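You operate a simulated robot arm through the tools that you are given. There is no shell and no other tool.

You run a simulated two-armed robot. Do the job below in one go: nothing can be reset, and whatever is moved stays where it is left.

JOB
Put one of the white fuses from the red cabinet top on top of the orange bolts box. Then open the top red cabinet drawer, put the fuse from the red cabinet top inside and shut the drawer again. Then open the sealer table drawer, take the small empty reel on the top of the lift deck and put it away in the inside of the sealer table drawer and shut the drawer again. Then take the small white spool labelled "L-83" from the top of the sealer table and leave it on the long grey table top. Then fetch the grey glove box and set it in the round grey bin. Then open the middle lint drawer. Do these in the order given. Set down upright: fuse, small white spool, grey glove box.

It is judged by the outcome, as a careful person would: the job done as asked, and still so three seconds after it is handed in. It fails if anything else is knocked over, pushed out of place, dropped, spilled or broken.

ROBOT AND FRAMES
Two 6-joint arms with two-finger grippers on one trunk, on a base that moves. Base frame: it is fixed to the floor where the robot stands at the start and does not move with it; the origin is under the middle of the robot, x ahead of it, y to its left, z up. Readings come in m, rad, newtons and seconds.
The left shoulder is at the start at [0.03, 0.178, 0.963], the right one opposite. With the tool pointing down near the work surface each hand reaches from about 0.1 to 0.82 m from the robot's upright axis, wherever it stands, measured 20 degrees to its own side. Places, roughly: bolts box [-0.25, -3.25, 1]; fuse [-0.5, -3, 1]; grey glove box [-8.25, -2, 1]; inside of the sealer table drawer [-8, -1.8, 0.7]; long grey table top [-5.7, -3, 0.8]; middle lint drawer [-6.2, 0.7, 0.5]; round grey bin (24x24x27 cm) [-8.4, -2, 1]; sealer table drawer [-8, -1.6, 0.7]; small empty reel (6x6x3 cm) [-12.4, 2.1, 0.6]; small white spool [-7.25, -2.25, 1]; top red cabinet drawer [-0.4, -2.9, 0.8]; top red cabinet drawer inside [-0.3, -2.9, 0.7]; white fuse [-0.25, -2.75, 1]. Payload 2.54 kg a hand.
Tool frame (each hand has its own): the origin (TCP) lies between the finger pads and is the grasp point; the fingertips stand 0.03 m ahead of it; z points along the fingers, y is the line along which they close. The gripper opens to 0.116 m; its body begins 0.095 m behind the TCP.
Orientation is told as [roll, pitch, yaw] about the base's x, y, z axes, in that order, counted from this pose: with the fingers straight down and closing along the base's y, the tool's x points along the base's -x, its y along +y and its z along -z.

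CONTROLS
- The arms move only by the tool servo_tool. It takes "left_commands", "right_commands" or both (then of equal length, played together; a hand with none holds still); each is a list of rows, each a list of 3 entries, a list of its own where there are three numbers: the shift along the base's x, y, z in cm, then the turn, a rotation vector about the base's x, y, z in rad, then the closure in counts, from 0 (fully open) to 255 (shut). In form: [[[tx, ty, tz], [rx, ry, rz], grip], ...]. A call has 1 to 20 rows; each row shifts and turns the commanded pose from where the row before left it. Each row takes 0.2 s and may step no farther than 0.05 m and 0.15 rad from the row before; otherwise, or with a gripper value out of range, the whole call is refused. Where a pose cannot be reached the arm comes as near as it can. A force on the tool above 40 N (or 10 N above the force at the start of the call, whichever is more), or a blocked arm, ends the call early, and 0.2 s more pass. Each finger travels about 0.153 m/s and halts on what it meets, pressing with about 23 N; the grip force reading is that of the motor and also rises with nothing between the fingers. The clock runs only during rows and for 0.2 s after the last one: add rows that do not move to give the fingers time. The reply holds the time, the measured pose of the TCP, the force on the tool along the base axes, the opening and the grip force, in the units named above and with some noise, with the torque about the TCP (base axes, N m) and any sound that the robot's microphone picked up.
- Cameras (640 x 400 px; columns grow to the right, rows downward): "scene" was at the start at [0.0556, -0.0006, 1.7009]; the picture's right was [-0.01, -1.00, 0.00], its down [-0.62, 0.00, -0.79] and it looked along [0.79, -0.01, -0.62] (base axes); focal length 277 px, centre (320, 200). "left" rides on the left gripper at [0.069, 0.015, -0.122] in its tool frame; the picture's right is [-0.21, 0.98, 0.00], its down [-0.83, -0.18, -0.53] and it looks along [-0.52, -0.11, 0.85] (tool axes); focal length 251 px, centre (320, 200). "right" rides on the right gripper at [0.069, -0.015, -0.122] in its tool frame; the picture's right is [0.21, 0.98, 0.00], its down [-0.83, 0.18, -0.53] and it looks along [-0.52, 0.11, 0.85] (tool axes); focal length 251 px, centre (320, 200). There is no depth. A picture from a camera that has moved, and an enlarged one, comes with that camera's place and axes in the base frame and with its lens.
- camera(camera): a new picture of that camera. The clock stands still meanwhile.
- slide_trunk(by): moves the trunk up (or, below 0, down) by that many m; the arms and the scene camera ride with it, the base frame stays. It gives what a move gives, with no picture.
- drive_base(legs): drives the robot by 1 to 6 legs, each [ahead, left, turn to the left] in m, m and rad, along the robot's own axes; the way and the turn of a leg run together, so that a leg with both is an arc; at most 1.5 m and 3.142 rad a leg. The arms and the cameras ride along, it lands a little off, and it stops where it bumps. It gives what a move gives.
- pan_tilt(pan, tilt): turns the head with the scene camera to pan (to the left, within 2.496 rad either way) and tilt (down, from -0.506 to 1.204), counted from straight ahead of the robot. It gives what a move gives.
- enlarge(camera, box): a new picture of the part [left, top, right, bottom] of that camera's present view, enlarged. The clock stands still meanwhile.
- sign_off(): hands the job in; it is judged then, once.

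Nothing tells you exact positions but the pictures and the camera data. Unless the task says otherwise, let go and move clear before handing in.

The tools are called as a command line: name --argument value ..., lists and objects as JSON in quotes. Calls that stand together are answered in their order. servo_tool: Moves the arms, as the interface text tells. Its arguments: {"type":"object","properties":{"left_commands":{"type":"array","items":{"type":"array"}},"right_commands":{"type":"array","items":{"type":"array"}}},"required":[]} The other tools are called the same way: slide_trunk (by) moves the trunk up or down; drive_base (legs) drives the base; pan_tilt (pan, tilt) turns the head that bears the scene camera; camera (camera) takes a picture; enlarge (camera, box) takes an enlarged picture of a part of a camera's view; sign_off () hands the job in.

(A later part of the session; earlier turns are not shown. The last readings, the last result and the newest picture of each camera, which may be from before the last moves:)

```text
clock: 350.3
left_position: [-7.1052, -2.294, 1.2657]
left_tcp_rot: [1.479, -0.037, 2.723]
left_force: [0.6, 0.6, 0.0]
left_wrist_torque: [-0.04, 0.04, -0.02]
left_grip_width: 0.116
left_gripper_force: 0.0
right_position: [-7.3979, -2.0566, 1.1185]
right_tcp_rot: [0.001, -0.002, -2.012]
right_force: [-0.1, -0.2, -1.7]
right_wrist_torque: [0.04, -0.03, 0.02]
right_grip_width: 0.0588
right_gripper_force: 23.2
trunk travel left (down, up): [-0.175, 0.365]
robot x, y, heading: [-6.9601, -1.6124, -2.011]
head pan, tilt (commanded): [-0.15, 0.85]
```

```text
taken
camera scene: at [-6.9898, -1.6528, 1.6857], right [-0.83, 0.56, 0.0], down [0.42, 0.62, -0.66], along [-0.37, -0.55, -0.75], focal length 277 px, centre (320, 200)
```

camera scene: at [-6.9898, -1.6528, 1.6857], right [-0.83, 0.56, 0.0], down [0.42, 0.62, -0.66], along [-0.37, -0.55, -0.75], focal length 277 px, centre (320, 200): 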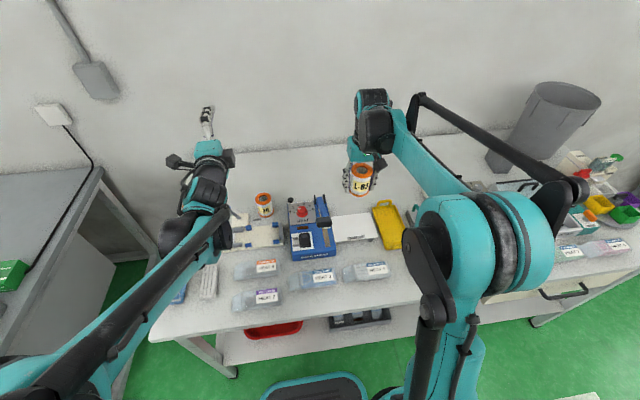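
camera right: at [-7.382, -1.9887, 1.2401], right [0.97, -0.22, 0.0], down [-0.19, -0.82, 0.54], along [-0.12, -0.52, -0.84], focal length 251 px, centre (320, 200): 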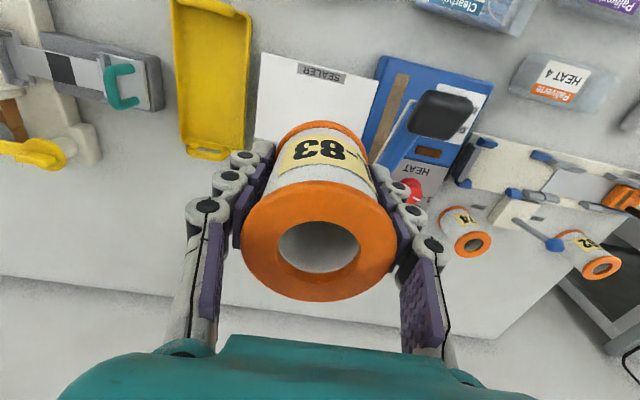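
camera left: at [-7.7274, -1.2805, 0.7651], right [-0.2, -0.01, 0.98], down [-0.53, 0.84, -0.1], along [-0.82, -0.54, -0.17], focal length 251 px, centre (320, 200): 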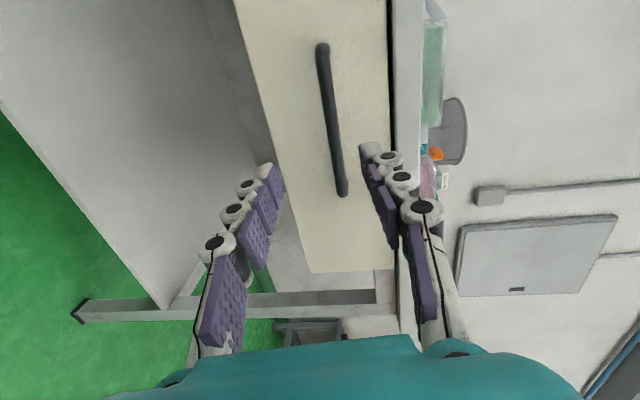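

L-83 is in hand, and the other spools and the sealer are undisturbed. I'll back off and move left to the long grey table to find a clear spot.

drive_base --legs '[[-0.55, 0, 0], [0, 1.1, 0.01]]'

pan_tilt --pan 0.1 --tilt 0.65

camera --camera "scene"

```text
clock: 358.7
left_position: [-5.8536, -2.277, 1.2663]
left_tcp_rot: [1.48, -0.038, 2.724]
left_force: [-1.0, -0.6, -0.5]
left_wrist_torque: [-0.02, 0.02, -0.02]
left_grip_width: 0.1159
left_gripper_force: 0.0
right_position: [-6.1484, -2.0415, 1.118]
right_tcp_rot: [0.0, -0.001, -2.01]
right_force: [0.8, -0.2, -1.1]
right_wrist_torque: [0.0, -0.01, 0.02]
right_grip_width: 0.059
right_gripper_force: 22.9
trunk travel left (down, up): [-0.175, 0.365]
robot x, y, heading: [-5.7089, -1.5969, -2.006]
head pan, tilt (commanded): [-0.15, 0.85]
```

```text
clock: 359.5
left_position: [-5.8552, -2.2763, 1.2659]
left_tcp_rot: [1.482, -0.039, 2.726]
left_force: [-0.3, -0.6, -0.2]
left_wrist_torque: [0.0, 0.01, 0.02]
left_grip_width: 0.1159
left_gripper_force: 0.0
right_position: [-6.1496, -2.0411, 1.1174]
right_tcp_rot: [0.0, -0.001, -2.009]
right_force: [-0.5, 0.0, -2.0]
right_wrist_torque: [-0.04, 0.02, 0.01]
right_grip_width: 0.059
right_gripper_force: 23.2
trunk travel left (down, up): [-0.175, 0.365]
robot x, y, heading: [-5.7076, -1.5955, -2.009]
head pan, tilt (commanded): [0.099, 0.649]
```

```text
taken
camera scene: at [-5.7271, -1.6517, 1.7024], right [-0.94, 0.33, 0.0], down [0.2, 0.57, -0.8], along [-0.27, -0.75, -0.61], focal length 277 px, centre (320, 200)
```

scene: 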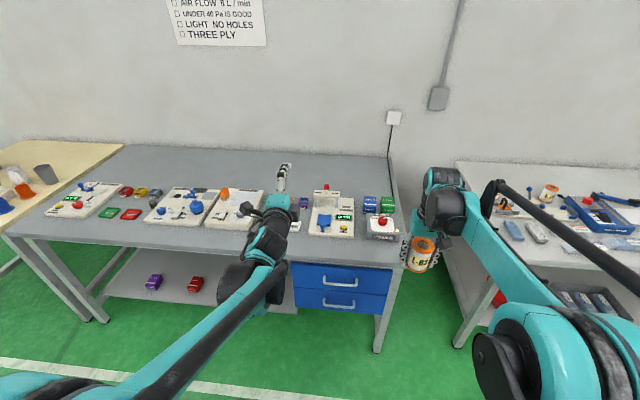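

I'm in front of the long grey table, with a strip of clear surface along its front and more at the back. I'll enlarge to choose a safe spot.

enlarge --camera "scene" --box '[220, 140, 420, 280]'

camera --camera "right"

```text
2.86 times, centred on (320, 210) of scene
camera zoom: at [-5.7271, -1.6517, 1.7024], right [-0.94, 0.33, 0.0], down [0.2, 0.57, -0.8], along [-0.27, -0.75, -0.61], focal length 790 px, centre (320, 171)
```

zoom: 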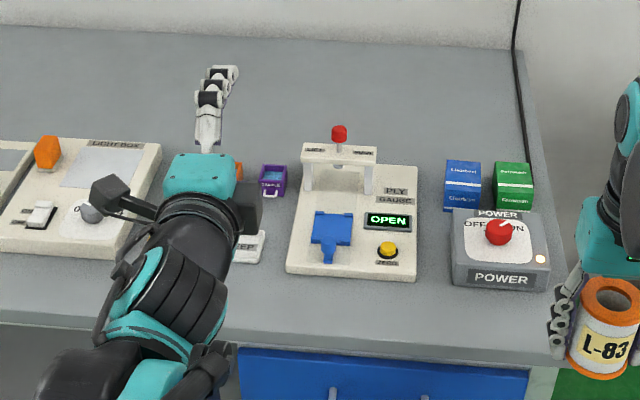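

```text
taken
camera right: at [-6.1334, -1.9723, 1.2407], right [0.98, -0.22, 0.0], down [-0.19, -0.82, 0.54], along [-0.12, -0.52, -0.84], focal length 251 px, centre (320, 200)
```

right: 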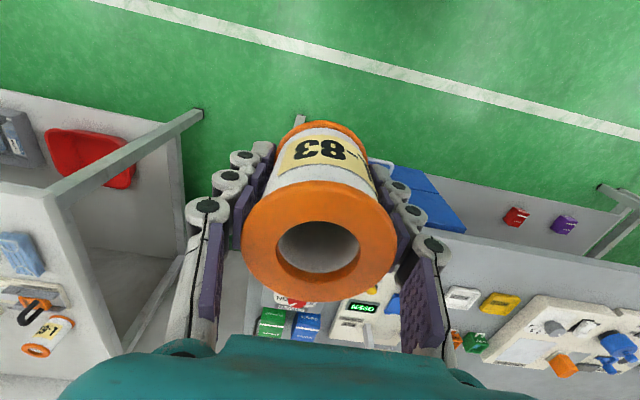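

The front strip between the ply gauge and the power box is clear, about 15 cm deep. I'll drive in and set the spool there.

drive_base --legs '[[0.3, 0, 0]]'

servo_tool --right_commands '[[[4.0, -2.0, 0], [0, 0, 0], 255], [[4.0, -2.0, 0], [0, 0, 0], 255], [[4.0, -2.0, 0], [0, 0, 0], 255], [[0, 0, 0], [0, 0, 0], 255]]'

pan_tilt --pan -0.1 --tilt 0.85

camera --camera "scene"

camera --camera "right"

```text
clock: 361.5
left_position: [-5.9835, -2.5463, 1.2658]
left_tcp_rot: [1.479, -0.038, 2.723]
left_force: [-0.1, 0.2, -0.2]
left_wrist_torque: [-0.01, 0.01, 0.01]
left_grip_width: 0.116
left_gripper_force: 0.1
right_position: [-6.2774, -2.3094, 1.1167]
right_tcp_rot: [0.0, -0.002, -2.014]
right_force: [-0.7, 0.1, -2.4]
right_wrist_torque: [0.06, -0.03, 0.0]
right_grip_width: 0.0588
right_gripper_force: 23.5
trunk travel left (down, up): [-0.175, 0.365]
robot x, y, heading: [-5.8339, -1.8642, -2.014]
head pan, tilt (commanded): [0.099, 0.649]
```

```text
clock: 362.5
left_position: [-5.9846, -2.5438, 1.2666]
left_tcp_rot: [1.48, -0.037, 2.721]
left_force: [-0.2, 0.7, 0.3]
left_wrist_torque: [0.0, 0.0, 0.01]
left_grip_width: 0.116
left_gripper_force: 0.1
right_position: [-6.1578, -2.3698, 1.1192]
right_tcp_rot: [0.002, -0.001, -2.011]
right_force: [-0.2, -0.1, -1.2]
right_wrist_torque: [0.01, -0.03, 0.02]
right_grip_width: 0.0591
right_gripper_force: 23.3
trunk travel left (down, up): [-0.175, 0.365]
robot x, y, heading: [-5.8374, -1.8651, -2.015]
head pan, tilt (commanded): [0.099, 0.649]
```

```text
clock: 363.3
left_position: [-5.9814, -2.545, 1.2676]
left_tcp_rot: [1.481, -0.038, 2.723]
left_force: [-0.7, -0.4, -1.2]
left_wrist_torque: [0.0, 0.01, 0.0]
left_grip_width: 0.1159
left_gripper_force: 0.1
right_position: [-6.1551, -2.3699, 1.1185]
right_tcp_rot: [0.001, -0.001, -2.012]
right_force: [0.1, 0.1, -2.0]
right_wrist_torque: [0.02, 0.02, 0.02]
right_grip_width: 0.0591
right_gripper_force: 23.1
trunk travel left (down, up): [-0.175, 0.365]
robot x, y, heading: [-5.839, -1.8676, -2.011]
head pan, tilt (commanded): [-0.099, 0.85]
```

```text
taken
camera scene: at [-5.8644, -1.9059, 1.6859], right [-0.86, 0.51, 0.0], down [0.39, 0.64, -0.66], along [-0.34, -0.57, -0.75], focal length 277 px, centre (320, 200)
```

scene: 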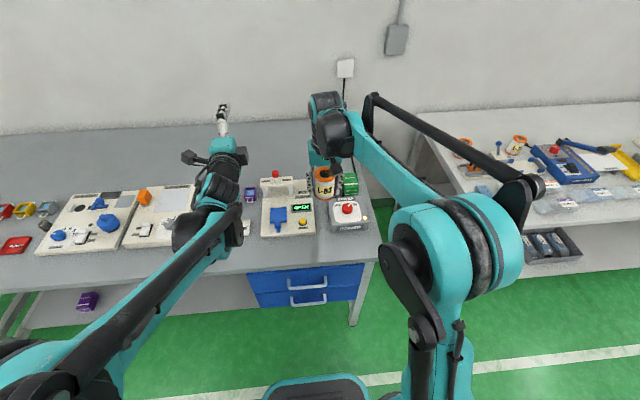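

```text
taken
camera right: at [-6.1409, -2.3012, 1.2413], right [0.97, -0.22, 0.0], down [-0.19, -0.82, 0.54], along [-0.12, -0.52, -0.84], focal length 251 px, centre (320, 200)
```

right: 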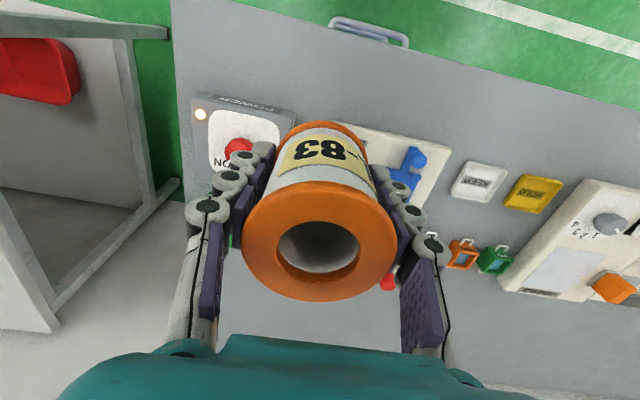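

I want to check the clearance around the landing point before lowering.

enlarge --camera "right" --box '[170, 0, 490, 200]'

enlarge --camera "scene" --box '[220, 150, 400, 280]'

```text
2.00 times, centred on (330, 100) of right
camera zoom: at [-6.1409, -2.3012, 1.2413], right [0.97, -0.22, 0.0], down [-0.19, -0.82, 0.54], along [-0.12, -0.52, -0.84], focal length 503 px, centre (300, 400)
```

zoom: 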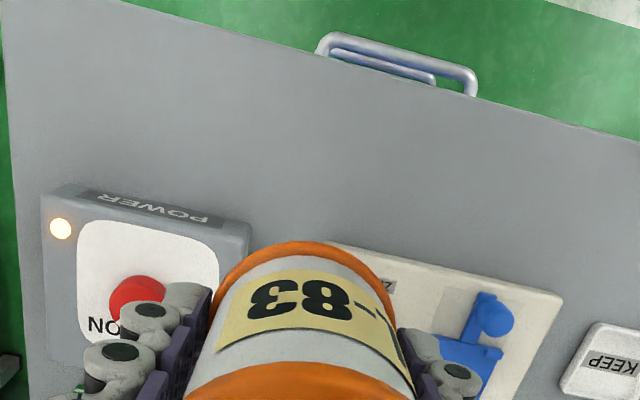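

```text
3.08 times, centred on (310, 215) of scene
camera zoom: at [-5.8644, -1.9059, 1.6859], right [-0.86, 0.51, 0.0], down [0.39, 0.64, -0.66], along [-0.34, -0.57, -0.75], focal length 851 px, centre (351, 154)
```

zoom: 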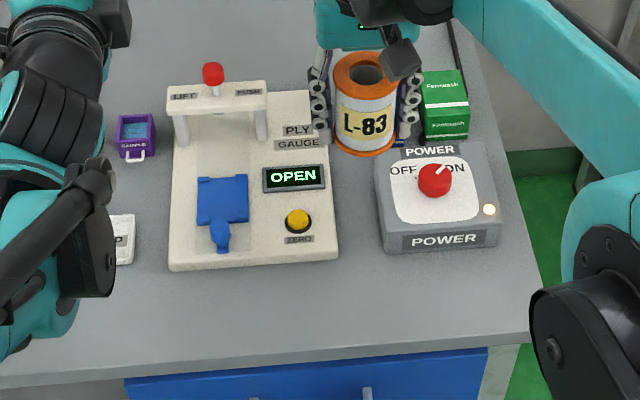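

The strip is clear, so I'll shift 2 cm towards the edge for margin and lower gradually until contact.

servo_tool --right_commands '[[[0.85, 1.8, -3], [0, 0, 0], 255], [[0, 0, -4.5], [0, 0, 0], 255], [[0, 0, -4.5], [0, 0, 0], 255], [[0, 0, -4.5], [0, 0, 0], 255], [[0, 0, -3], [0, 0, 0], 255], [[0, 0, 0], [0, 0, 0], 255]]'

camera --camera "right"

enlarge --camera "scene" --box '[220, 150, 400, 280]'

```text
clock: 364.7
left_position: [-5.9832, -2.5447, 1.2658]
left_tcp_rot: [1.478, -0.037, 2.722]
left_force: [-0.7, -0.1, -0.1]
left_wrist_torque: [0.01, -0.02, 0.0]
left_grip_width: 0.1159
left_gripper_force: 0.1
right_position: [-6.1481, -2.3499, 0.9238]
right_tcp_rot: [-0.001, -0.002, -2.011]
right_force: [-0.1, 0.9, -0.5]
right_wrist_torque: [-0.03, 0.0, -0.03]
right_grip_width: 0.0588
right_gripper_force: 23.1
trunk travel left (down, up): [-0.175, 0.365]
robot x, y, heading: [-5.8355, -1.8635, -2.018]
head pan, tilt (commanded): [-0.099, 0.85]
```

```text
taken
camera right: at [-6.133, -2.2819, 1.0453], right [0.97, -0.22, 0.0], down [-0.19, -0.82, 0.54], along [-0.12, -0.52, -0.84], focal length 251 px, centre (320, 200)
```

right: 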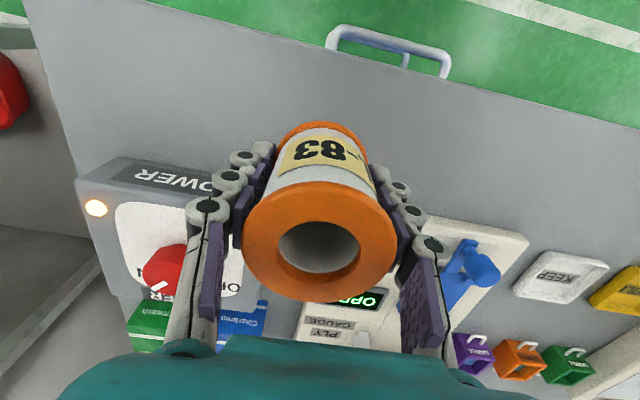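

```text
3.08 times, centred on (310, 215) of scene
camera zoom: at [-5.8644, -1.9056, 1.6859], right [-0.86, 0.51, 0.0], down [0.39, 0.64, -0.66], along [-0.34, -0.57, -0.75], focal length 851 px, centre (351, 154)
```

zoom: 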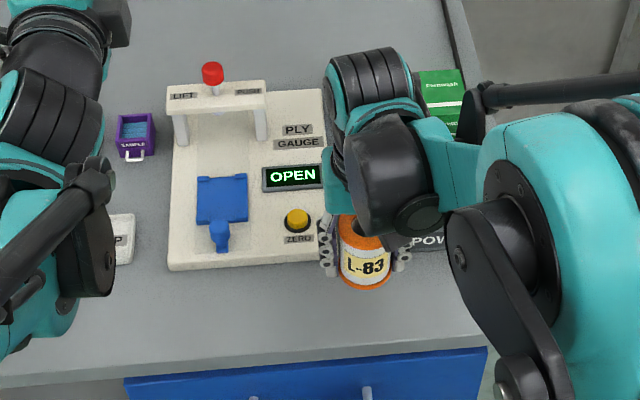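

The spool hangs over the clear strip. Lowering the last few centimetres with a force check.

servo_tool --right_commands '[[[0, 0, -2.5], [0, 0, 0], 255], [[0, 0, -1.5], [0, 0, 0], 255], [[0, 0, -0.5], [0, 0, 0], 255], [[0, 0, 0], [0, 0, 0], 255]]'

servo_tool --right_commands '[[[0, 0, -0.4], [0, 0, 0], 255], [[0, 0, -0.4], [0, 0, 0], 255], [[0, 0, 0], [0, 0, 0], 255]]'

camera --camera "right"

```text
clock: 365.7
left_position: [-5.982, -2.5443, 1.2661]
left_tcp_rot: [1.479, -0.038, 2.722]
left_force: [0.7, -0.1, 0.5]
left_wrist_torque: [0.01, 0.01, 0.03]
left_grip_width: 0.1159
left_gripper_force: 0.1
right_position: [-6.1469, -2.3504, 0.879]
right_tcp_rot: [-0.001, -0.002, -2.012]
right_force: [0.4, -0.6, -1.4]
right_wrist_torque: [-0.02, -0.03, 0.0]
right_grip_width: 0.0591
right_gripper_force: 23.3
trunk travel left (down, up): [-0.175, 0.365]
robot x, y, heading: [-5.836, -1.8644, -2.011]
head pan, tilt (commanded): [-0.099, 0.85]
```

```text
clock: 366.5
left_position: [-5.9822, -2.5443, 1.2667]
left_tcp_rot: [1.482, -0.038, 2.723]
left_force: [-0.1, -0.3, 0.6]
left_wrist_torque: [0.01, -0.03, -0.01]
left_grip_width: 0.1162
left_gripper_force: 0.1
right_position: [-6.1475, -2.3509, 0.8715]
right_tcp_rot: [0.0, -0.002, -2.014]
right_force: [-0.2, -0.9, -1.9]
right_wrist_torque: [0.01, 0.04, -0.01]
right_grip_width: 0.059
right_gripper_force: 22.8
trunk travel left (down, up): [-0.175, 0.365]
robot x, y, heading: [-5.8386, -1.8649, -2.016]
head pan, tilt (commanded): [-0.099, 0.85]
```

```text
taken
camera right: at [-6.1316, -2.282, 0.9931], right [0.97, -0.22, 0.0], down [-0.19, -0.82, 0.54], along [-0.12, -0.52, -0.84], focal length 251 px, centre (320, 200)
```

right: 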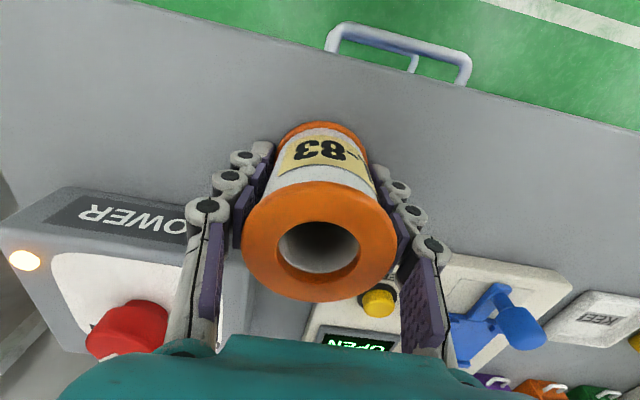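

Still free; stepping down 3 mm at a time.

servo_tool --right_commands '[[[0, 0, -0.3], [0, 0, 0], 255], [[0, 0, -0.3], [0, 0, 0], 255], [[0, 0, 0], [0, 0, 0], 255]]'

servo_tool --right_commands '[[[0, 0, -0.3], [0, 0, 0], 255], [[0, 0, 0], [0, 0, 0], 255]]'

```text
clock: 367.1
left_position: [-5.9813, -2.543, 1.2674]
left_tcp_rot: [1.482, -0.039, 2.72]
left_force: [0.1, 0.6, -0.4]
left_wrist_torque: [-0.01, 0.06, 0.02]
left_grip_width: 0.116
left_gripper_force: 0.0
right_position: [-6.1471, -2.3502, 0.8676]
right_tcp_rot: [0.0, -0.005, -2.013]
right_force: [0.8, 3.1, 26.5]
right_wrist_torque: [0.18, -0.27, 0.08]
right_grip_width: 0.0592
right_gripper_force: 22.9
trunk travel left (down, up): [-0.175, 0.365]
robot x, y, heading: [-5.8381, -1.8685, -2.012]
head pan, tilt (commanded): [-0.099, 0.85]
stopped in row 3 (right hand): the force on the tool passed its limit at 44 N (the readings are from after the stop); the commanded pose is now the measured one
```

```text
clock: 367.5
left_position: [-5.9816, -2.5422, 1.2685]
left_tcp_rot: [1.481, -0.039, 2.721]
left_force: [0.2, -0.3, -0.3]
left_wrist_torque: [0.0, -0.04, 0.03]
left_grip_width: 0.116
left_gripper_force: 0.0
right_position: [-6.1462, -2.3505, 0.867]
right_tcp_rot: [-0.001, -0.007, -2.013]
right_force: [3.1, 4.6, 28.4]
right_wrist_torque: [0.26, -0.31, 0.05]
right_grip_width: 0.0594
right_gripper_force: 23.3
trunk travel left (down, up): [-0.175, 0.365]
robot x, y, heading: [-5.8378, -1.8661, -2.016]
head pan, tilt (commanded): [-0.099, 0.85]
stopped in row 1 (right hand): the force on the tool passed its limit at 46 N (the readings are from after the stop); the commanded pose is now the measured one
```

The spool is on the table. I'll relax upward 3 mm and open slowly.

servo_tool --right_commands '[[[0, 0, 0.25], [0, 0, 0], 255], [[0, 0, 0], [0, 0, 0], 128], [[0, 0, 0], [0, 0, 0], 118], [[0, 0, 0], [0, 0, 0], 108], [[0, 0, 0], [0, 0, 0], 96], [[0, 0, 0], [0, 0, 0], 84], [[0, 0, 0], [0, 0, 0], 84]]'

camera --camera "right"

```text
clock: 369.1
left_position: [-5.9821, -2.545, 1.2665]
left_tcp_rot: [1.48, -0.041, 2.724]
left_force: [0.0, -0.3, 0.1]
left_wrist_torque: [0.0, -0.01, 0.02]
left_grip_width: 0.1158
left_gripper_force: 0.0
right_position: [-6.1475, -2.3516, 0.8682]
right_tcp_rot: [0.0, -0.007, -2.012]
right_force: [-0.3, 0.4, 0.1]
right_wrist_torque: [-0.01, -0.01, 0.01]
right_grip_width: 0.0782
right_gripper_force: 0.0
trunk travel left (down, up): [-0.175, 0.365]
robot x, y, heading: [-5.8382, -1.865, -2.013]
head pan, tilt (commanded): [-0.099, 0.85]
```

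```text
taken
camera right: at [-6.1323, -2.2831, 0.99], right [0.97, -0.22, 0.0], down [-0.19, -0.82, 0.54], along [-0.12, -0.52, -0.84], focal length 251 px, centre (320, 200)
```

right: 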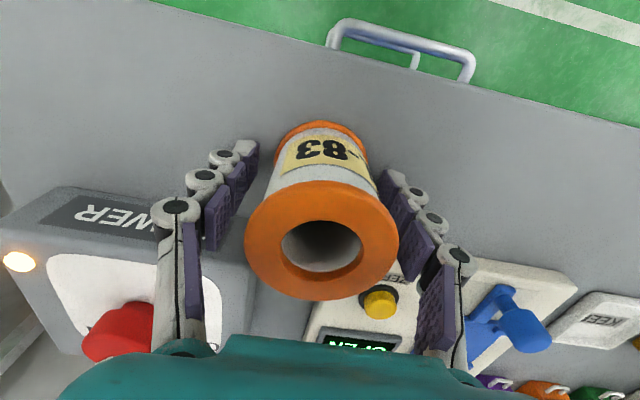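

Released and upright. I'll open a touch more and lift straight up.

servo_tool --right_commands '[[[0, 0, 0], [0, 0, 0], 66], [[0, 0, 0], [0, 0, 0], 66], [[0, 0, 1.5], [0, 0, 0], 66], [[0, 0, 3], [0, 0, 0], 66], [[0, 0, 4.5], [0, 0, 0], 66], [[0, 0, 4.5], [0, 0, 0], 66], [[0, 0, 4.5], [0, 0, 0], 66], [[0, 0, 4.5], [0, 0, 0], 66], [[0, 0, 4.5], [0, 0, 0], 0], [[0, 0, 0], [0, 0, 0], 0]]'

camera --camera "right"

enlarge --camera "scene" --box '[220, 150, 400, 280]'

```text
clock: 371.3
left_position: [-5.9817, -2.5448, 1.266]
left_tcp_rot: [1.479, -0.039, 2.723]
left_force: [0.1, 0.3, -0.7]
left_wrist_torque: [0.0, 0.04, -0.03]
left_grip_width: 0.1161
left_gripper_force: 0.0
right_position: [-6.1484, -2.3522, 1.1379]
right_tcp_rot: [0.001, -0.006, -2.012]
right_force: [0.3, 0.3, 0.0]
right_wrist_torque: [-0.01, 0.0, -0.03]
right_grip_width: 0.1162
right_gripper_force: 0.1
trunk travel left (down, up): [-0.175, 0.365]
robot x, y, heading: [-5.833, -1.8668, -2.013]
head pan, tilt (commanded): [-0.099, 0.85]
```

```text
taken
camera right: at [-6.1319, -2.2825, 1.2598], right [0.97, -0.22, 0.0], down [-0.19, -0.82, 0.54], along [-0.12, -0.52, -0.84], focal length 251 px, centre (320, 200)
```

right: 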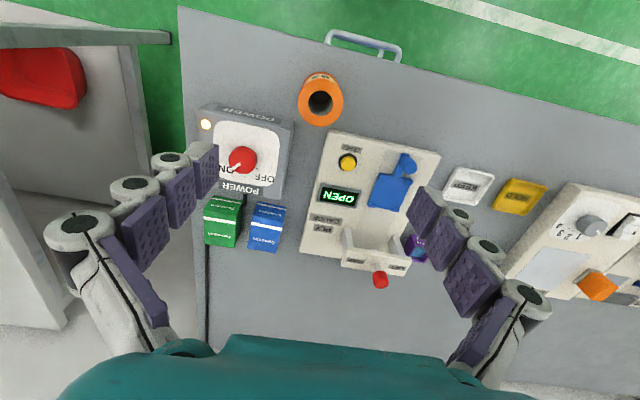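

```text
3.08 times, centred on (310, 215) of scene
camera zoom: at [-5.8648, -1.9063, 1.6858], right [-0.86, 0.51, 0.0], down [0.39, 0.64, -0.66], along [-0.34, -0.57, -0.75], focal length 851 px, centre (351, 154)
```

zoom: 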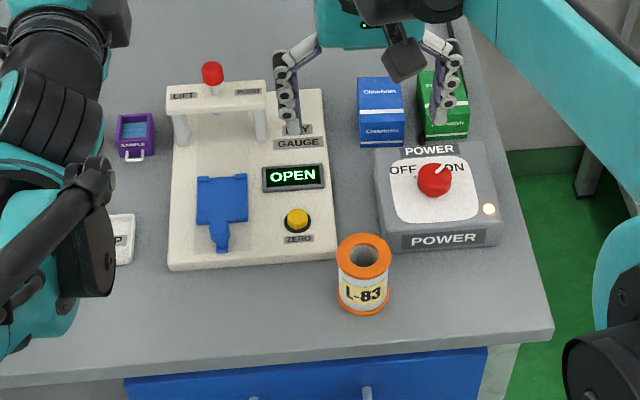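

L-83 stands upright on the long grey table. Next is the grey glove box beside the round bin, at the back right corner of the sealer table. I'll approach from that table's right end, where both will be in reach.

servo_tool --right_commands '[[[0.5, 1.0, 2], [0, 0, 0], 0], [[-2.0, 1.0, 2], [0, 0, 0], 0], [[-2.0, 1.0, 2], [0, 0, 0], 0], [[-2.0, 1.0, 2], [0, 0, 0], 0]]'

drive_base --legs '[[-0.42, 0, 0], [0, -1.45, 0.0], [0, -1.4, 0]]'

pan_tilt --pan -0.4 --tilt 0.6

camera --camera "scene"

```text
clock: 372.3
left_position: [-5.9839, -2.5441, 1.2664]
left_tcp_rot: [1.481, -0.037, 2.722]
left_force: [-0.7, 0.3, -0.1]
left_wrist_torque: [-0.01, 0.0, 0.05]
left_grip_width: 0.1158
left_gripper_force: 0.0
right_position: [-6.2038, -2.3104, 1.2187]
right_tcp_rot: [0.0, -0.005, -2.011]
right_force: [-0.2, -1.0, -0.1]
right_wrist_torque: [0.0, 0.02, 0.0]
right_grip_width: 0.116
right_gripper_force: 0.0
trunk travel left (down, up): [-0.175, 0.365]
robot x, y, heading: [-5.8361, -1.8646, -2.01]
head pan, tilt (commanded): [-0.099, 0.85]
```

```text
clock: 388.3
left_position: [-8.4063, -0.9777, 1.2664]
left_tcp_rot: [1.48, -0.038, 2.722]
left_force: [0.0, 0.1, 0.7]
left_wrist_torque: [0.0, -0.03, 0.03]
left_grip_width: 0.1159
left_gripper_force: 0.0
right_position: [-8.6278, -0.7438, 1.2177]
right_tcp_rot: [0.0, -0.007, -2.011]
right_force: [0.4, -0.2, 0.2]
right_wrist_torque: [-0.02, -0.02, 0.01]
right_grip_width: 0.1161
right_gripper_force: 0.1
trunk travel left (down, up): [-0.175, 0.365]
robot x, y, heading: [-8.2597, -0.2986, -2.003]
head pan, tilt (commanded): [-0.099, 0.85]
```

```text
clock: 389.1
left_position: [-8.4057, -0.9777, 1.2662]
left_tcp_rot: [1.48, -0.038, 2.722]
left_force: [0.5, -0.7, -0.5]
left_wrist_torque: [0.0, -0.02, 0.01]
left_grip_width: 0.1161
left_gripper_force: 0.1
right_position: [-8.6264, -0.7447, 1.2177]
right_tcp_rot: [0.001, -0.008, -2.01]
right_force: [-0.1, 0.2, 1.0]
right_wrist_torque: [0.0, -0.03, 0.0]
right_grip_width: 0.1161
right_gripper_force: 0.1
trunk travel left (down, up): [-0.175, 0.365]
robot x, y, heading: [-8.2619, -0.2959, -2.009]
head pan, tilt (commanded): [-0.4, 0.6]
```

```text
taken
camera scene: at [-8.3142, -0.3302, 1.7067], right [-0.67, 0.74, 0.0], down [0.42, 0.38, -0.82], along [-0.61, -0.55, -0.57], focal length 277 px, centre (320, 200)
```

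scene: 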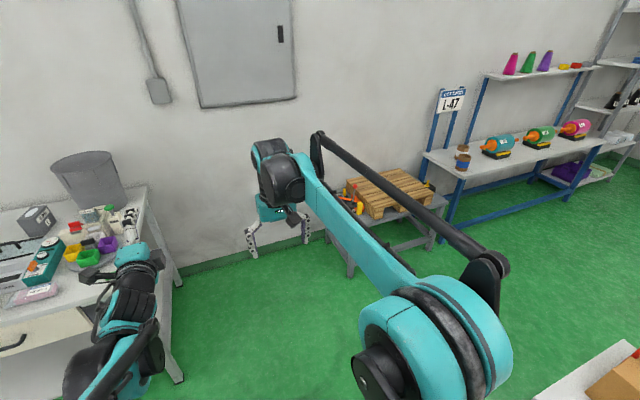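

The gap between the sealer table and the pallet table is wide enough. I'll move into its mouth, turn to face along the table, and sidle in.

drive_base --legs '[[0.5, -0.22, 0], [0, 0, 1.568]]'

pan_tilt --pan -0.3 --tilt 0.7

camera --camera "scene"

```text
clock: 396.1
left_position: [-7.9919, -0.8002, 1.2671]
left_tcp_rot: [1.48, -0.039, -1.973]
left_force: [-0.2, -0.1, -1.0]
left_wrist_torque: [0.0, 0.0, 0.01]
left_grip_width: 0.1161
left_gripper_force: 0.0
right_position: [-8.2216, -1.024, 1.2194]
right_tcp_rot: [-0.001, -0.005, -0.423]
right_force: [-0.4, 0.0, -0.1]
right_wrist_torque: [0.0, -0.02, -0.02]
right_grip_width: 0.1161
right_gripper_force: 0.0
trunk travel left (down, up): [-0.175, 0.365]
robot x, y, heading: [-8.6756, -0.6663, -0.425]
head pan, tilt (commanded): [-0.4, 0.6]
```

```text
clock: 396.8
left_position: [-7.9926, -0.8002, 1.2669]
left_tcp_rot: [1.48, -0.04, -1.974]
left_force: [-0.3, 1.1, -0.6]
left_wrist_torque: [-0.01, -0.03, 0.0]
left_grip_width: 0.1159
left_gripper_force: 0.1
right_position: [-8.221, -1.0249, 1.2181]
right_tcp_rot: [0.001, -0.006, -0.425]
right_force: [0.0, 0.3, 0.3]
right_wrist_torque: [-0.03, 0.02, -0.02]
right_grip_width: 0.1161
right_gripper_force: 0.1
trunk travel left (down, up): [-0.175, 0.365]
robot x, y, heading: [-8.6747, -0.6647, -0.421]
head pan, tilt (commanded): [-0.3, 0.7]
```

```text
taken
camera scene: at [-8.6377, -0.7095, 1.6981], right [-0.66, -0.75, 0.0], down [-0.48, 0.43, -0.77], along [0.57, -0.51, -0.64], focal length 277 px, centre (320, 200)
```

scene: 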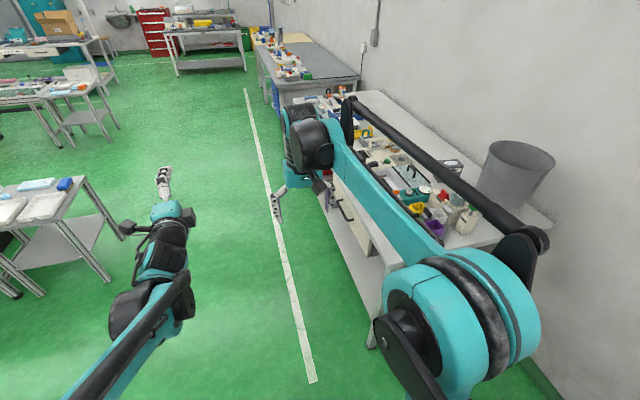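

The bin and the grey glove box are ahead to the right. I'll square up and sidle in along the table's end.

drive_base --legs '[[0, 0, -0.017], [0, -0.65, 0]]'

pan_tilt --pan -0.35 --tilt 0.7

camera --camera "scene"

camera --camera "right"

```text
clock: 400.7
left_position: [-8.2807, -1.4107, 1.2657]
left_tcp_rot: [1.481, -0.037, -2.008]
left_force: [-0.1, -0.9, -0.5]
left_wrist_torque: [-0.02, 0.02, 0.02]
left_grip_width: 0.1163
left_gripper_force: 0.0
right_position: [-8.5176, -1.6269, 1.2188]
right_tcp_rot: [0.0, -0.008, -0.46]
right_force: [-0.7, -0.5, 0.5]
right_wrist_torque: [0.06, -0.02, 0.01]
right_grip_width: 0.1158
right_gripper_force: 0.0
trunk travel left (down, up): [-0.175, 0.365]
robot x, y, heading: [-8.9575, -1.2526, -0.453]
head pan, tilt (commanded): [-0.3, 0.7]
```

```text
clock: 401.4
left_position: [-8.2803, -1.4098, 1.2659]
left_tcp_rot: [1.479, -0.038, -2.011]
left_force: [0.9, 0.4, 0.1]
left_wrist_torque: [-0.01, -0.02, 0.02]
left_grip_width: 0.116
left_gripper_force: 0.0
right_position: [-8.5168, -1.6259, 1.2186]
right_tcp_rot: [0.0, -0.009, -0.462]
right_force: [1.1, 0.0, 0.1]
right_wrist_torque: [-0.02, -0.02, -0.01]
right_grip_width: 0.1159
right_gripper_force: 0.1
trunk travel left (down, up): [-0.175, 0.365]
robot x, y, heading: [-8.9568, -1.2516, -0.46]
head pan, tilt (commanded): [-0.351, 0.7]
```

```text
taken
camera scene: at [-8.9252, -1.3, 1.6981], right [-0.72, -0.69, 0.0], down [-0.44, 0.47, -0.76], along [0.53, -0.55, -0.64], focal length 277 px, centre (320, 200)
```

scene: 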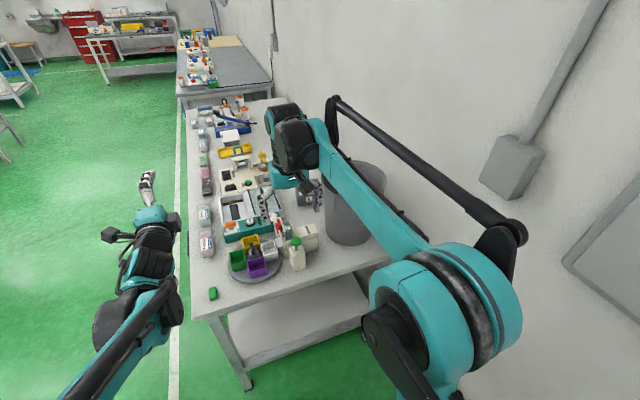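

```text
taken
camera right: at [-8.5865, -1.6091, 1.3402], right [0.24, 0.97, 0.0], down [0.82, -0.2, 0.54], along [0.52, -0.13, -0.84], focal length 251 px, centre (320, 200)
```

right: 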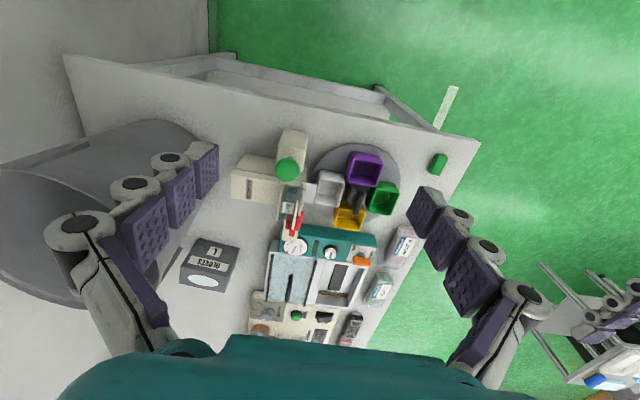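

I can see the grey glove box labelled "1 GLOVES", with a white oval on top, right next to the bin. I'll enlarge both.

enlarge --camera "right" --box '[140, 200, 300, 320]'

enlarge --camera "scene" --box '[240, 140, 420, 270]'

```text
3.33 times, centred on (220, 260) of right
camera zoom: at [-8.5865, -1.6091, 1.3402], right [0.24, 0.97, 0.0], down [0.82, -0.2, 0.54], along [0.52, -0.13, -0.84], focal length 838 px, centre (653, 0)
```

zoom: 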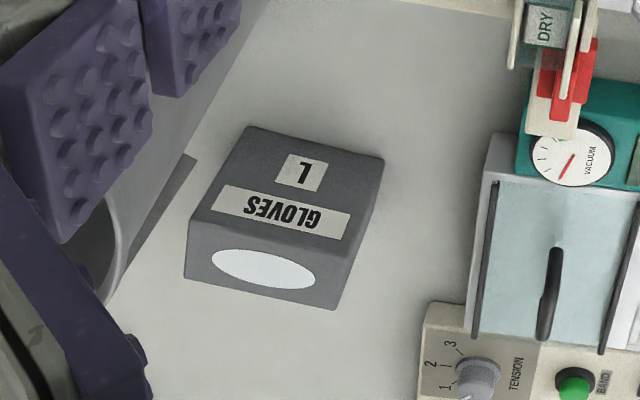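

```text
3.08 times, centred on (330, 205) of scene
camera zoom: at [-8.9252, -1.3, 1.6981], right [-0.72, -0.69, 0.0], down [-0.44, 0.47, -0.76], along [0.53, -0.55, -0.64], focal length 851 px, centre (289, 185)
```

zoom: 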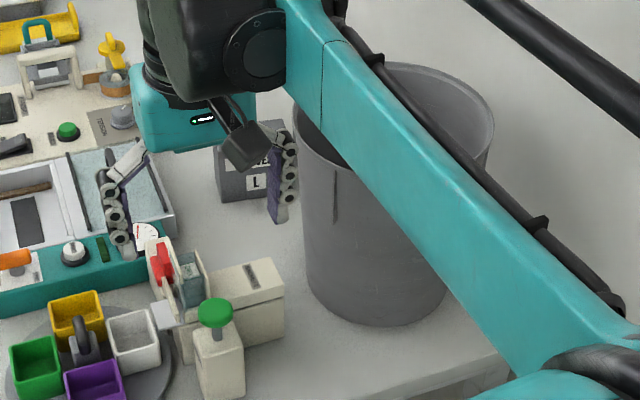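

The box measures about 116 × 62 × 100 mm and stands at [-8.168, -2.023]; the bin is centred near [-8.43, -2.003]. I'll move closer so the right hand reaches both.

drive_base --legs '[[0, 0, 0.018], [0, -0.15, 0], [0.26, 0, 0]]'

camera --camera "scene"

camera --camera "right"

```text
clock: 404.6
left_position: [-8.1012, -1.6542, 1.2655]
left_tcp_rot: [1.478, -0.038, -1.998]
left_force: [-0.2, -0.3, 0.8]
left_wrist_torque: [-0.02, 0.01, 0.01]
left_grip_width: 0.116
left_gripper_force: 0.1
right_position: [-8.3345, -1.8742, 1.2173]
right_tcp_rot: [-0.001, -0.006, -0.446]
right_force: [0.5, -0.6, -0.2]
right_wrist_torque: [0.0, 0.06, 0.02]
right_grip_width: 0.116
right_gripper_force: 0.1
trunk travel left (down, up): [-0.175, 0.365]
robot x, y, heading: [-8.7781, -1.5042, -0.449]
head pan, tilt (commanded): [-0.351, 0.7]
```

```text
taken
camera scene: at [-8.7466, -1.5532, 1.698], right [-0.72, -0.7, 0.0], down [-0.45, 0.46, -0.76], along [0.53, -0.55, -0.64], focal length 277 px, centre (320, 200)
```

scene: 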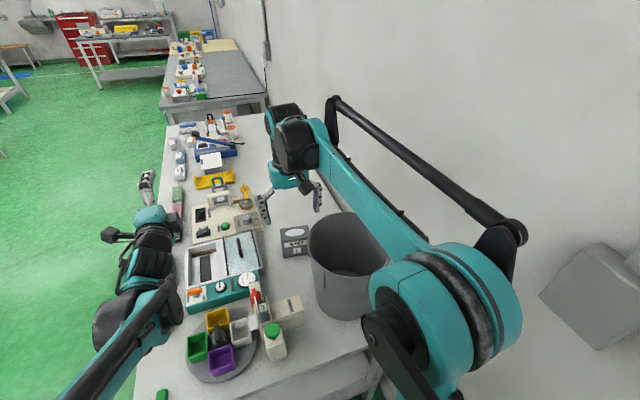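

```text
taken
camera right: at [-8.4042, -1.8578, 1.3397], right [0.23, 0.97, 0.0], down [0.82, -0.19, 0.54], along [0.52, -0.12, -0.84], focal length 251 px, centre (320, 200)
```

right: 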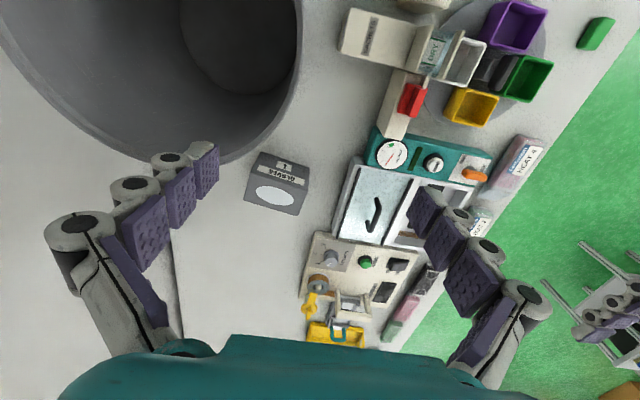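

Both the bin and the box are now close. I'll enlarge once more for an exact grasp pose.

enlarge --camera "right" --box '[220, 130, 340, 230]'

```text
4.00 times, centred on (280, 180) of right
camera zoom: at [-8.4042, -1.8578, 1.3397], right [0.23, 0.97, 0.0], down [0.82, -0.19, 0.54], along [0.52, -0.12, -0.84], focal length 1006 px, centre (480, 280)
```

zoom: 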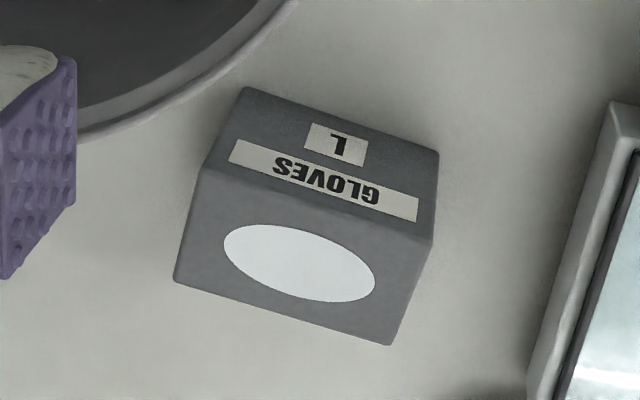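

The box top is centred at [-8.173, -2.005, 0.907], with its short 68 mm side at about -0.59 rad. I'll turn the right hand 1.43 rad so its fingers span that side, and move above it.

servo_tool --right_commands '[[[0, 0, 0], [0, 0, 0.1427], 0], [[0, 0, 0], [0, 0, 0.1427], 0], [[0, 0, 0], [0, 0, 0.1427], 0], [[0, 0, 0], [0, 0, 0.1427], 0], [[0, 0, 0], [0, 0, 0.1427], 0], [[0, 0, 0], [0, 0, 0.1427], 0], [[3.2, -2.6, 0], [0, 0, 0.1427], 0], [[3.2, -2.6, 0], [0, 0, 0.1427], 0], [[3.2, -2.6, 0], [0, 0, 0.1427], 0], [[3.2, -2.6, 0], [0, 0, 0.1427], 0], [[3.4, -2.7, 0], [0, 0, 0], 0], [[0, 0, 0], [0, 0, 0], 0]]'

camera --camera "right"

camera --camera "scene"

```text
clock: 407.2
left_position: [-8.0999, -1.6549, 1.2659]
left_tcp_rot: [1.477, -0.039, -1.996]
left_force: [-0.2, -0.4, -0.4]
left_wrist_torque: [0.0, 0.0, 0.03]
left_grip_width: 0.1161
left_gripper_force: 0.1
right_position: [-8.2042, -1.9856, 1.209]
right_tcp_rot: [0.0, -0.008, 0.98]
right_force: [0.6, 0.1, -0.4]
right_wrist_torque: [0.01, 0.02, 0.0]
right_grip_width: 0.1158
right_gripper_force: 0.0
right hand out of reach, approached as far as the arm can: row 11
trunk travel left (down, up): [-0.175, 0.365]
robot x, y, heading: [-8.7771, -1.5061, -0.444]
head pan, tilt (commanded): [-0.351, 0.7]
```

```text
taken
camera right: at [-8.2309, -2.0518, 1.3308], right [-0.93, 0.36, 0.0], down [0.31, 0.78, 0.54], along [0.2, 0.5, -0.84], focal length 251 px, centre (320, 200)
```

right: 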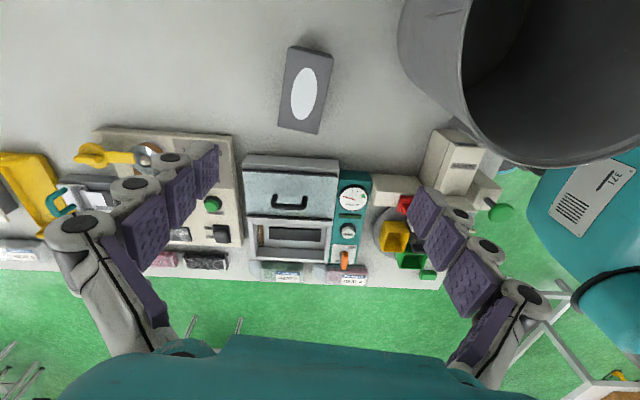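

```text
taken
camera scene: at [-8.7468, -1.5531, 1.6981], right [-0.72, -0.7, 0.0], down [-0.45, 0.46, -0.76], along [0.53, -0.55, -0.64], focal length 277 px, centre (320, 200)
```

scene: 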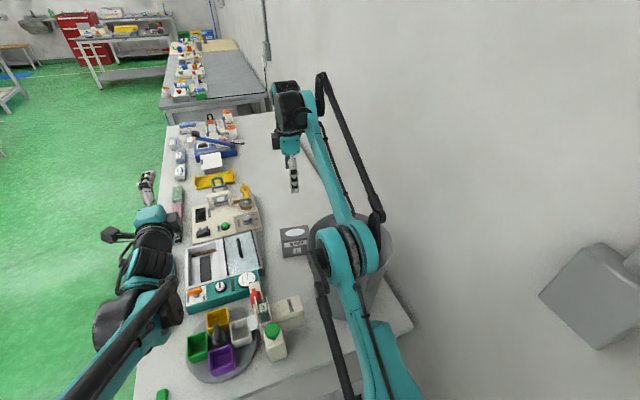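

My forearm would pass close over the bin rim in this posture. I'll raise the trunk and shift a little left so the arm stays higher and clear of it.

slide_trunk --by 0.18

drive_base --legs '[[0, 0.1, 0]]'

servo_tool --right_commands '[[[-1.5, -4.2, -2], [0, 0, 0], 0], [[-1.5, -4.2, -3], [0, 0, 0], 0], [[0, 0, -4], [0, 0, 0], 0], [[0, 0, -4], [0, 0, 0], 0], [[0, 0, -4], [0, 0, 0], 0], [[0, 0, -4], [0, 0, 0], 0], [[0, 0, 0], [0, 0, 0], 0]]'

camera --camera "right"

camera --camera "scene"

```text
clock: 409.2
left_position: [-8.1013, -1.6537, 1.4454]
left_tcp_rot: [1.479, -0.039, -1.997]
left_force: [0.0, -1.3, -0.2]
left_wrist_torque: [0.01, 0.02, -0.02]
left_grip_width: 0.1157
left_gripper_force: 0.0
right_position: [-8.2049, -1.9843, 1.3911]
right_tcp_rot: [-0.001, -0.006, 0.981]
right_force: [0.1, -0.5, -0.8]
right_wrist_torque: [-0.04, 0.0, 0.03]
right_grip_width: 0.116
right_gripper_force: 0.1
trunk travel left (down, up): [-0.355, 0.185]
robot x, y, heading: [-8.7791, -1.5086, -0.445]
head pan, tilt (commanded): [-0.351, 0.7]
```

```text
clock: 410.3
left_position: [-8.0575, -1.5634, 1.4453]
left_tcp_rot: [1.481, -0.038, -1.994]
left_force: [1.2, 0.2, -0.1]
left_wrist_torque: [0.03, 0.02, -0.06]
left_grip_width: 0.116
left_gripper_force: 0.1
right_position: [-8.1609, -1.8944, 1.39]
right_tcp_rot: [-0.001, -0.006, 0.981]
right_force: [0.0, -0.4, -1.2]
right_wrist_torque: [-0.03, 0.02, 0.01]
right_grip_width: 0.1158
right_gripper_force: 0.1
trunk travel left (down, up): [-0.355, 0.185]
robot x, y, heading: [-8.7361, -1.4148, -0.442]
head pan, tilt (commanded): [-0.351, 0.7]
```

```text
refused: row 2 steps farther than a row can; nothing moved
```

```text
taken
camera right: at [-8.1879, -1.9603, 1.5116], right [-0.93, 0.36, 0.0], down [0.31, 0.78, 0.54], along [0.2, 0.5, -0.84], focal length 251 px, centre (320, 200)
```

right: 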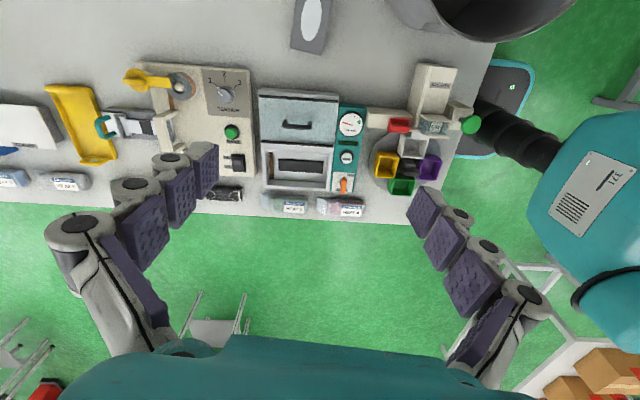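

```text
taken
camera scene: at [-8.7045, -1.4621, 1.8781], right [-0.71, -0.7, 0.0], down [-0.45, 0.46, -0.76], along [0.53, -0.55, -0.64], focal length 277 px, centre (320, 200)
```

scene: 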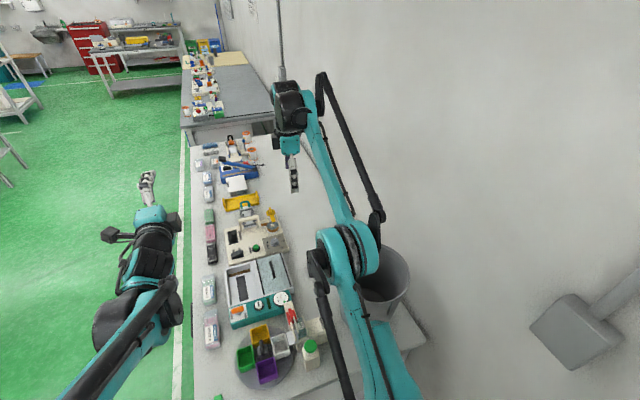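

I'll make smaller rows: over the box first, then down.

servo_tool --right_commands '[[[-0.57, -3.67, -2], [0, 0, 0], 0], [[-0.57, -3.67, -2], [0, 0, 0], 0], [[-0.57, -3.67, -2], [0, 0, 0], 0], [[0, 0, -4], [0, 0, 0], 0], [[0, 0, -4], [0, 0, 0], 0], [[0, 0, -4], [0, 0, 0], 0], [[0, 0, -4], [0, 0, 0], 0], [[0, 0, -4], [0, 0, 0], 0], [[0, 0, 0], [0, 0, 0], 0]]'

camera --camera "right"

camera --camera "scene"

```text
clock: 412.3
left_position: [-8.0596, -1.5641, 1.4459]
left_tcp_rot: [1.481, -0.037, -1.995]
left_force: [0.2, -0.4, 0.5]
left_wrist_torque: [0.02, 0.0, -0.04]
left_grip_width: 0.1162
left_gripper_force: 0.1
right_position: [-8.1386, -2.0099, 1.1563]
right_tcp_rot: [0.003, -0.008, 0.982]
right_force: [-0.3, 0.1, 0.3]
right_wrist_torque: [-0.02, 0.0, 0.03]
right_grip_width: 0.1158
right_gripper_force: 0.1
right hand out of reach, approached as far as the arm can: row 1, 3, 5, 6, 7, 8
trunk travel left (down, up): [-0.355, 0.185]
robot x, y, heading: [-8.7384, -1.4127, -0.444]
head pan, tilt (commanded): [-0.351, 0.7]
```

```text
taken
camera right: at [-8.1656, -2.0774, 1.2777], right [-0.93, 0.36, 0.0], down [0.31, 0.78, 0.54], along [0.2, 0.5, -0.84], focal length 251 px, centre (320, 200)
```

right: 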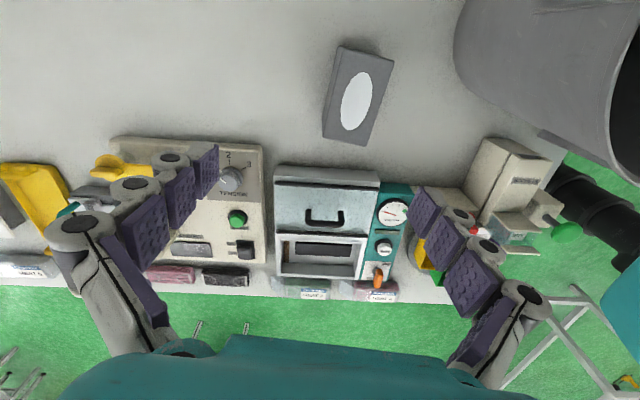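

```text
taken
camera scene: at [-8.7051, -1.4624, 1.8781], right [-0.71, -0.7, 0.0], down [-0.45, 0.46, -0.77], along [0.54, -0.55, -0.64], focal length 277 px, centre (320, 200)
```

scene: 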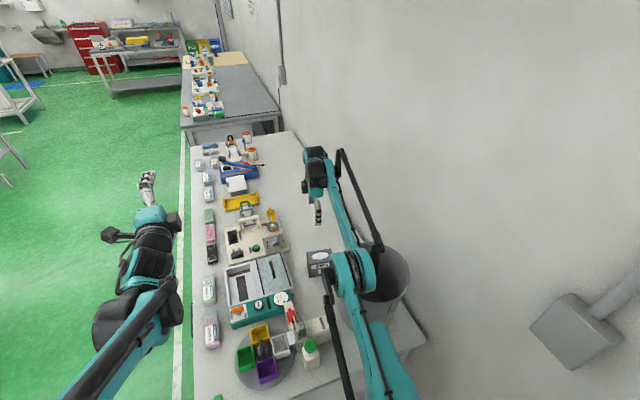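

The hand overshot slightly because of a joint limit. I'll nudge it back towards the box centre and see whether this posture holds.

servo_tool --right_commands '[[[-1.5, 0.2, 0], [0, 0, 0], 0], [[-1.5, 0.2, 0], [0, 0, 0], 0], [[0, 0, 0], [0, 0, 0], 0]]'

camera --camera "right"

```text
clock: 413.1
left_position: [-8.0567, -1.5643, 1.4457]
left_tcp_rot: [1.478, -0.038, -1.994]
left_force: [0.0, 0.2, -0.1]
left_wrist_torque: [0.03, -0.01, 0.03]
left_grip_width: 0.1159
left_gripper_force: 0.1
right_position: [-8.1674, -2.0059, 1.1544]
right_tcp_rot: [-0.001, -0.007, 0.982]
right_force: [-0.3, 0.6, -0.2]
right_wrist_torque: [0.05, -0.02, 0.01]
right_grip_width: 0.1158
right_gripper_force: 0.0
trunk travel left (down, up): [-0.355, 0.185]
robot x, y, heading: [-8.7378, -1.4137, -0.445]
head pan, tilt (commanded): [-0.351, 0.7]
```

```text
taken
camera right: at [-8.1946, -2.0736, 1.2763], right [-0.93, 0.36, 0.0], down [0.31, 0.78, 0.54], along [0.2, 0.5, -0.84], focal length 251 px, centre (320, 200)
```

right: 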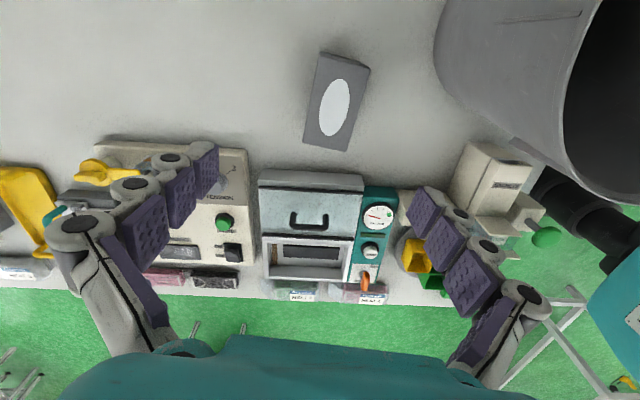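

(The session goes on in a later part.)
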